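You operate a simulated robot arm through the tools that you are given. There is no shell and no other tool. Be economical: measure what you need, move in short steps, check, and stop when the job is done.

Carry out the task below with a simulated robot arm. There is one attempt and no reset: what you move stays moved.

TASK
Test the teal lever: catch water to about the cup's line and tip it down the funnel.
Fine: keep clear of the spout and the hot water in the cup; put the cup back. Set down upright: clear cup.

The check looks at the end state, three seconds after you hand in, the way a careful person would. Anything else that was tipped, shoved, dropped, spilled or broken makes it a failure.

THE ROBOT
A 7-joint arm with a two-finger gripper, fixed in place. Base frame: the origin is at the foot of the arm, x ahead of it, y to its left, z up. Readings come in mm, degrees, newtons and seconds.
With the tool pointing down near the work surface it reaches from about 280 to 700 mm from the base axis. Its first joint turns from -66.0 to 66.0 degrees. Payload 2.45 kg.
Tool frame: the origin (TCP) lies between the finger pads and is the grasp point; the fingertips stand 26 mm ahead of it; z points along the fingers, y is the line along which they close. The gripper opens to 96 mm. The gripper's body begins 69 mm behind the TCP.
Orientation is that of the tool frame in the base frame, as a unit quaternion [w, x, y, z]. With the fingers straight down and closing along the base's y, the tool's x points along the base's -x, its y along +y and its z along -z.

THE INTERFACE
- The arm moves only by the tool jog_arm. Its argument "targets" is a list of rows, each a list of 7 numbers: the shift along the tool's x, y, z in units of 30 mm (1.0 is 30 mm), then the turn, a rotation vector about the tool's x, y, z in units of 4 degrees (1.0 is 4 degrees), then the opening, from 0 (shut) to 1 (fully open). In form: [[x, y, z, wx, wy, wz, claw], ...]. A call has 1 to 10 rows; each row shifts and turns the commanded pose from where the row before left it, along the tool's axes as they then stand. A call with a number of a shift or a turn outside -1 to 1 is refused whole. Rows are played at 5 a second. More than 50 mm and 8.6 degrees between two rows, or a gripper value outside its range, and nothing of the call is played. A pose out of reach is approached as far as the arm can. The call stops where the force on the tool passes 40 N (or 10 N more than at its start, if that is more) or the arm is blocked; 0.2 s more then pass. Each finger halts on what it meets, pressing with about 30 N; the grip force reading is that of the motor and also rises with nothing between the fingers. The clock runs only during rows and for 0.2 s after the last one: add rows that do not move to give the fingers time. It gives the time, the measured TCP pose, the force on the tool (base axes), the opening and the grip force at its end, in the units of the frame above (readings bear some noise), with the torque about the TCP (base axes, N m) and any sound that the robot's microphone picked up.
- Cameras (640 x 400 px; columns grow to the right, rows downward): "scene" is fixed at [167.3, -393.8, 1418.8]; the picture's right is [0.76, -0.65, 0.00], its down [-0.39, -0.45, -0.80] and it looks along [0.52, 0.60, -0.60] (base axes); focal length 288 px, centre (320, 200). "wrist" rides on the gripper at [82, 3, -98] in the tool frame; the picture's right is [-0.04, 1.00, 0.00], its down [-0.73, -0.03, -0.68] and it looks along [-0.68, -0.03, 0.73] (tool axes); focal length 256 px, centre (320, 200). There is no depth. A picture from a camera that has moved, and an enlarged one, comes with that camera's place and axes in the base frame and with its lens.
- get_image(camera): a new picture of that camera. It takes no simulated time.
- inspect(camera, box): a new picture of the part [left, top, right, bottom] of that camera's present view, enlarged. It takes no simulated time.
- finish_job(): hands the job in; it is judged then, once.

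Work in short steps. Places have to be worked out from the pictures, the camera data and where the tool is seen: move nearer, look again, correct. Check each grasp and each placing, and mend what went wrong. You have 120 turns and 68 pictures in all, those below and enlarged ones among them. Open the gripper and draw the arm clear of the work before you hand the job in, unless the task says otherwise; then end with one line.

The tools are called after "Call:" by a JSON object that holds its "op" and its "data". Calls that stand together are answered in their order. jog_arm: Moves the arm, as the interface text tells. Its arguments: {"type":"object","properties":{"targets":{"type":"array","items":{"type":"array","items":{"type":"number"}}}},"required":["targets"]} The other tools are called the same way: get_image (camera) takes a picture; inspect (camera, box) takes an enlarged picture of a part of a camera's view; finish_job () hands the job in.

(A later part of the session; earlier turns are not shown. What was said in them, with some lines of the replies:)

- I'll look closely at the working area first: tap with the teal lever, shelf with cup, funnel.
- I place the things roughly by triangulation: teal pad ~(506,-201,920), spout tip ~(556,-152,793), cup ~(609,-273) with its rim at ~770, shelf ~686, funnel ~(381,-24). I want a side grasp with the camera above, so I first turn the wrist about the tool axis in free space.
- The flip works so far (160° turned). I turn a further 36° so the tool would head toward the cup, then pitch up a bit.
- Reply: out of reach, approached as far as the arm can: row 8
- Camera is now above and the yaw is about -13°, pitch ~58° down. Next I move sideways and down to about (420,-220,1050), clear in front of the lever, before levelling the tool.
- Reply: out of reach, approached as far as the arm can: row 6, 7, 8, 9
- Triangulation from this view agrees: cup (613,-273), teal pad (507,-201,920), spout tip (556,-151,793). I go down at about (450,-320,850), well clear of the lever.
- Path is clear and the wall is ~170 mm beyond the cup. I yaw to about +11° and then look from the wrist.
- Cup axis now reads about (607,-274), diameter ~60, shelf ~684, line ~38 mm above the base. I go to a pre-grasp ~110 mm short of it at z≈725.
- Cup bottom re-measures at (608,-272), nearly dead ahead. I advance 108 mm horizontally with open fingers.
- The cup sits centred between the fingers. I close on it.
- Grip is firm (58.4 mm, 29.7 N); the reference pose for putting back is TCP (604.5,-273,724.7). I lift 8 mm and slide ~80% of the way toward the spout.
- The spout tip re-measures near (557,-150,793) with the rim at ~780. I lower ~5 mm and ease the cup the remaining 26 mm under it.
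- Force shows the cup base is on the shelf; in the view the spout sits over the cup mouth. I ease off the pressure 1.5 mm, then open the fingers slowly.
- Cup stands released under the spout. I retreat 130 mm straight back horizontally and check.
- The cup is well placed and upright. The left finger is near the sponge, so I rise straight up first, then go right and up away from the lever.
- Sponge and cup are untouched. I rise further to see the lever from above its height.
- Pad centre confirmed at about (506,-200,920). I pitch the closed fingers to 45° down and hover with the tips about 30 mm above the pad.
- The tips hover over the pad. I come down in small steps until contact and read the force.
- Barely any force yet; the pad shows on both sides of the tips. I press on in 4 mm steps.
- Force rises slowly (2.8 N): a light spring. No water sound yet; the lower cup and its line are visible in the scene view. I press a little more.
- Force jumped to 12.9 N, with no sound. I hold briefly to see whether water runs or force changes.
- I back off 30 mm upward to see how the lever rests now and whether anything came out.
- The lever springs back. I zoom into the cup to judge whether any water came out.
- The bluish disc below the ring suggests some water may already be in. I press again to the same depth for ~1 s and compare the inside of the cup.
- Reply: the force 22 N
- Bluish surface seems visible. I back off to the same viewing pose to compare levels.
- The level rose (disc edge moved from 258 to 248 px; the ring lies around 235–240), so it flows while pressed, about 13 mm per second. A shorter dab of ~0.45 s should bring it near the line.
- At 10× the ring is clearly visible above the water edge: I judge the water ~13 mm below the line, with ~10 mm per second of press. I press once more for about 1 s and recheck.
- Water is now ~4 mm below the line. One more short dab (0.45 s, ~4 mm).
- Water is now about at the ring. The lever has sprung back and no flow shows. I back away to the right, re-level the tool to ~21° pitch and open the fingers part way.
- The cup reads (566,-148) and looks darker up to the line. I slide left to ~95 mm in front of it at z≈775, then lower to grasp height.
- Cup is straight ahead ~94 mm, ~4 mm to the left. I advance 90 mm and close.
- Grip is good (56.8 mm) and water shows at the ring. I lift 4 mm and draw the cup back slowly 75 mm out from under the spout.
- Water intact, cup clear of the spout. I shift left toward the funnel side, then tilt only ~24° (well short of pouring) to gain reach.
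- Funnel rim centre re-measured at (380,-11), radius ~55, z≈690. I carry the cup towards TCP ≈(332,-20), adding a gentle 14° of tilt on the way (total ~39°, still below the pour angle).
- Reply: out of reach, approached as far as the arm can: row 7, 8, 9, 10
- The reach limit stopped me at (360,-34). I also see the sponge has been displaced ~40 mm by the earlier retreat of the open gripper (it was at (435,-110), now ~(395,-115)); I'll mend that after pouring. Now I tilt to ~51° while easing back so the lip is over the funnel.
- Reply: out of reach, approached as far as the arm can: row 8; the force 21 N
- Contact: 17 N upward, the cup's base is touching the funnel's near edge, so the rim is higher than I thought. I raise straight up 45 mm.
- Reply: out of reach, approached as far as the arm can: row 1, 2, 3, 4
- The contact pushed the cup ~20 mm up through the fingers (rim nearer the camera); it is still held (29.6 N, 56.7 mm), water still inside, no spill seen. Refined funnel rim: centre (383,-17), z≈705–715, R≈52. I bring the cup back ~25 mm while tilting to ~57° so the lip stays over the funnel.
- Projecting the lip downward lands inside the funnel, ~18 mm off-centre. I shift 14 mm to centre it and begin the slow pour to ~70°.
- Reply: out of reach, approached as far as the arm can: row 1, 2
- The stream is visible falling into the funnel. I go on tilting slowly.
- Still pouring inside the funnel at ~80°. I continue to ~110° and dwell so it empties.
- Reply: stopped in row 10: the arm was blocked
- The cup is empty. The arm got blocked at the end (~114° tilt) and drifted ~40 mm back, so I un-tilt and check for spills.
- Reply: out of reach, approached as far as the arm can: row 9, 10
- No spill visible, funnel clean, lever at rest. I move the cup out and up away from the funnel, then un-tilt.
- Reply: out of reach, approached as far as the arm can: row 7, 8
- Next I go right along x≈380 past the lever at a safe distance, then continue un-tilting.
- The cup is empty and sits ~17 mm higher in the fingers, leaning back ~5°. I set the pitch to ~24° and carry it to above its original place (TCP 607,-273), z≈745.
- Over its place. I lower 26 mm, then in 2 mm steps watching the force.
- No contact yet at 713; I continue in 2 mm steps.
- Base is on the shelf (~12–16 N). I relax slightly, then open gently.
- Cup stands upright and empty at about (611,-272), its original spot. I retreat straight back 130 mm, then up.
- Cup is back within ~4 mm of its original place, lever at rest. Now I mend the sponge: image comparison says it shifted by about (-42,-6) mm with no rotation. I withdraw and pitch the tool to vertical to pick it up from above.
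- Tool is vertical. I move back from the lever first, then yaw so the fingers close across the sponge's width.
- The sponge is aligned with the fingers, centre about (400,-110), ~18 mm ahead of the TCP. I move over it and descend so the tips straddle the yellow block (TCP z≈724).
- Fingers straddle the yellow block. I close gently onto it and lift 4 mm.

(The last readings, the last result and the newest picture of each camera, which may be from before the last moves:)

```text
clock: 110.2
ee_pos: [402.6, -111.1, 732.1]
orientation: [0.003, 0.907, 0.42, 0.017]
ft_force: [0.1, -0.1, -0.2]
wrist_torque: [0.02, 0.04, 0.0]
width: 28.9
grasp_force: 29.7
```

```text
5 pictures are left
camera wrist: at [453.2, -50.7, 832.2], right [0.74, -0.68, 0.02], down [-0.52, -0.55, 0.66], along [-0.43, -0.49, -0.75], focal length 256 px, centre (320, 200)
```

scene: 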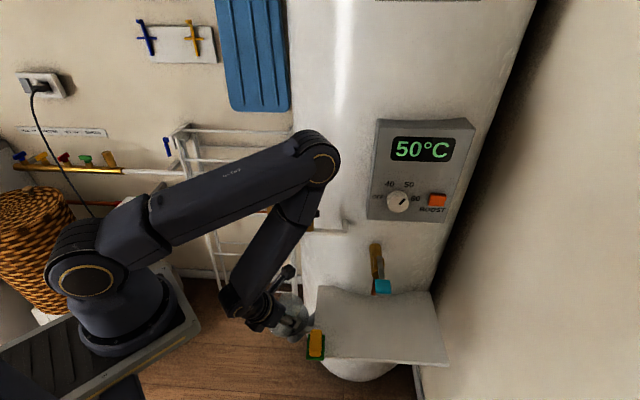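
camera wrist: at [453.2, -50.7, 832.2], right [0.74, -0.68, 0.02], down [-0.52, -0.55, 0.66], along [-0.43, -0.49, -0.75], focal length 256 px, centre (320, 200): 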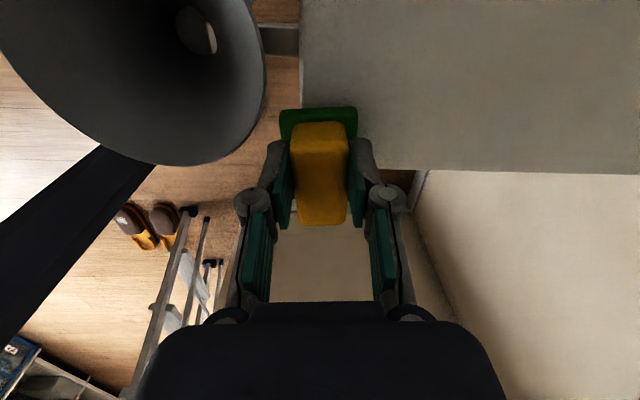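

It is held, green pad included, and clear of the shelf. I move it right 27 mm and forward 32 mm, i.e. +(42,6) in the base frame, then lower.

Call:
{"op": "jog_arm", "data": {"targets": [[0, 0.3, 0, 0, 0, 0, 0.28], [0, 0.3, 0, 0, 0, 0, 0.28], [0, 0.3, 0, 0, 0, 0, 0.28], [0.35, 0, 0, 0, 0, 0, 0.28], [0.35, 0, 0, 0, 0, 0, 0.28], [0.353, 0, 0, 0, 0, 0, 0.28], [0, 0, 0.07, 0, 0, 0, 0.28], [0, 0, 0.05, 0, 0, 0, 0.28], [0, 0, 0, 0, 0, 0, 0.28]]}}

Call:
{"op": "inspect", "data": {"camera": "scene", "box": [260, 230, 460, 380]}}

```text
clock: 112.2
ee_pos: [441.2, -103.6, 729.7]
orientation: [0.004, 0.908, 0.42, 0.017]
ft_force: [-0.9, -0.8, 0.1]
wrist_torque: [0.03, 0.04, 0.0]
width: 28.7
grasp_force: 29.6
```

```text
2.67 times, centred on (360, 305) of scene
camera zoom: at [167.3, -393.8, 1418.8], right [0.76, -0.65, 0.0], down [-0.39, -0.45, -0.8], along [0.52, 0.6, -0.6], focal length 768 px, centre (213, -80)
```

zoom: 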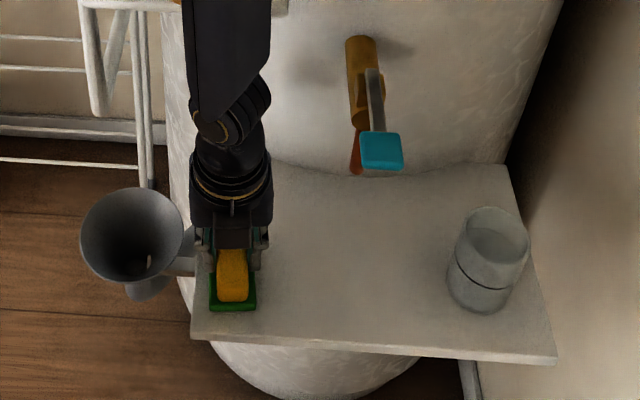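

Nearly right: ~3 mm too far right compared with the first picture, and still ~3 mm up. I correct 3 mm left, lower and release.

Call:
{"op": "jog_arm", "data": {"targets": [[0, -0.11, 0, 0, 0, 0, 0.28], [0, 0, 0.05, 0, 0, 0, 0.28], [0, 0, 0.05, 0, 0, 0, 0.28], [0, 0, 0, 0, 0, 0, 0.28]]}}

Call:
{"op": "jog_arm", "data": {"targets": [[0, 0, 0, 0, 0, 0, 0.34], [0, 0, 0, 0, 0, 0, 0.4], [0, 0, 0, 0, 0, 0, 0.5], [0, 0, 0, 0, 0, 0, 0.5], [0, 0, -0.5, 0, 0, 0, 0.5], [0, 0, -1, 0, 0, 0, 0.5], [0, 0, -1, 0, 0, 0, 0.5]]}}

```text
clock: 113.2
ee_pos: [440.5, -101.7, 726.3]
orientation: [0.005, 0.907, 0.42, 0.017]
ft_force: [-1.2, 0.5, 12.2]
wrist_torque: [0.1, 0.33, 0.02]
width: 28.9
grasp_force: 29.8
```

```text
clock: 114.8
ee_pos: [437.3, -103.6, 802.3]
orientation: [0.003, 0.907, 0.42, 0.017]
ft_force: [0.3, -0.5, -0.2]
wrist_torque: [-0.03, -0.02, -0.02]
width: 48.0
grasp_force: 0.1
```

Contact on lowering, released and lifted clear. I withdraw back and up and check the scene.

Call:
{"op": "jog_arm", "data": {"targets": [[-0.9, 0, -0.3, 0, 0, 0, 0.5], [-0.9, 0, -0.5, 0, 0, 0, 0.5], [-0.9, 0, -0.5, 0, 0, 0, 0.5], [-0.9, 0, -0.5, 0, 0, 0, 0.5], [-0.9, 0, -0.8, 0, 0, 0, 0.5], [-0.5, 0, -0.9, 0, 0, 0, 0.5], [0, 0, -1, 0, 0, 0, 0.5], [0, 0, -1, 0, 0, 0, 0.5]]}}

Call:
{"op": "inspect", "data": {"camera": "scene", "box": [260, 230, 460, 380]}}

```text
clock: 116.6
ee_pos: [334.5, -219.4, 962.0]
orientation: [0.004, 0.907, 0.42, 0.017]
ft_force: [0.0, -0.6, 0.3]
wrist_torque: [0.02, 0.01, -0.04]
width: 47.8
grasp_force: 0.1
```

```text
2.67 times, centred on (360, 305) of scene
camera zoom: at [167.2, -393.8, 1418.8], right [0.76, -0.65, 0.0], down [-0.39, -0.45, -0.8], along [0.52, 0.6, -0.6], focal length 768 px, centre (213, -80)
```

zoom: 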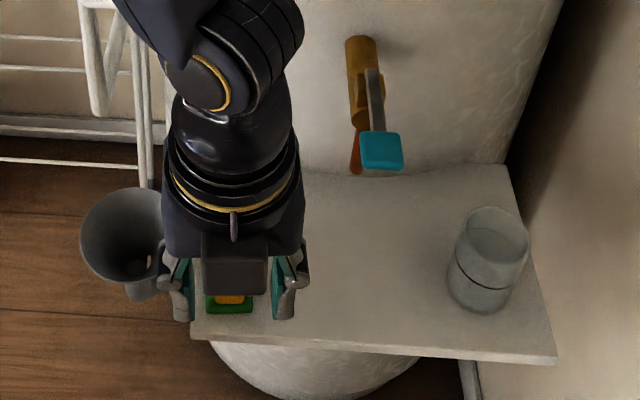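

The sponge's edge matches the first picture within a pixel or two. I raise the arm clear for a final look.

Call:
{"op": "jog_arm", "data": {"targets": [[0, 0, -1, 0, 0, 0, 1], [0, 0, -1, 0, 0, 0, 1], [0, 0, -1, 0, 0, 0, 1], [0, 0, -1, 0, 0, 0, 1], [0, 0, -1, 0, 0, 0, 1], [-0.3, -1, -0.5, 0, 0, 0, 1], [-0.3, -1, -0.5, 0, 0, 0, 1], [-0.3, -1, 0, 0, 0, 0, 1]]}}

Call:
{"op": "get_image", "data": {"camera": "scene"}}

```text
clock: 118.4
ee_pos: [240.9, -179.7, 1139.1]
orientation: [0.004, 0.907, 0.42, 0.016]
ft_force: [-0.4, 0.1, -0.3]
wrist_torque: [-0.02, 0.0, -0.01]
width: 95.9
grasp_force: 0.1
```

```text
2 pictures are left
```

scene: 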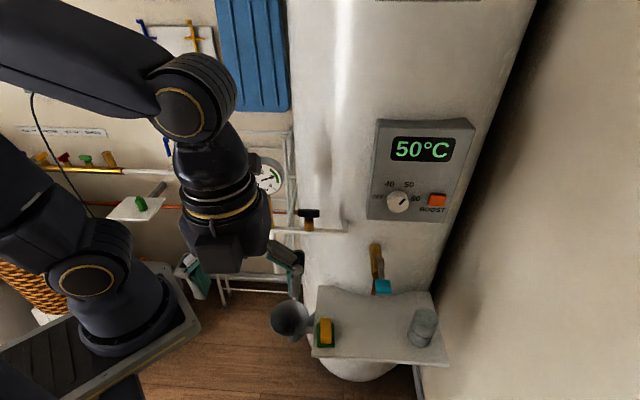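

Cup, sponge, funnel and lever all match the opening picture, the cup is empty and upright, the floor looks dry, and the arm is clear with the gripper open. I hand the job in.

Call:
{"op": "finish_job", "data": {}}

```text
The job is handed in.
```

The teal lever works: I filled the cup to about its line, poured it down the funnel, and stood the empty cup upright about 4 mm from where it was. Along the way the gripper knocked the sponge about 40 mm (I put it back), the cup's base pressed on the funnel's near edge, and the arm drifted about 40 mm at the end of the pour; I saw no spill.
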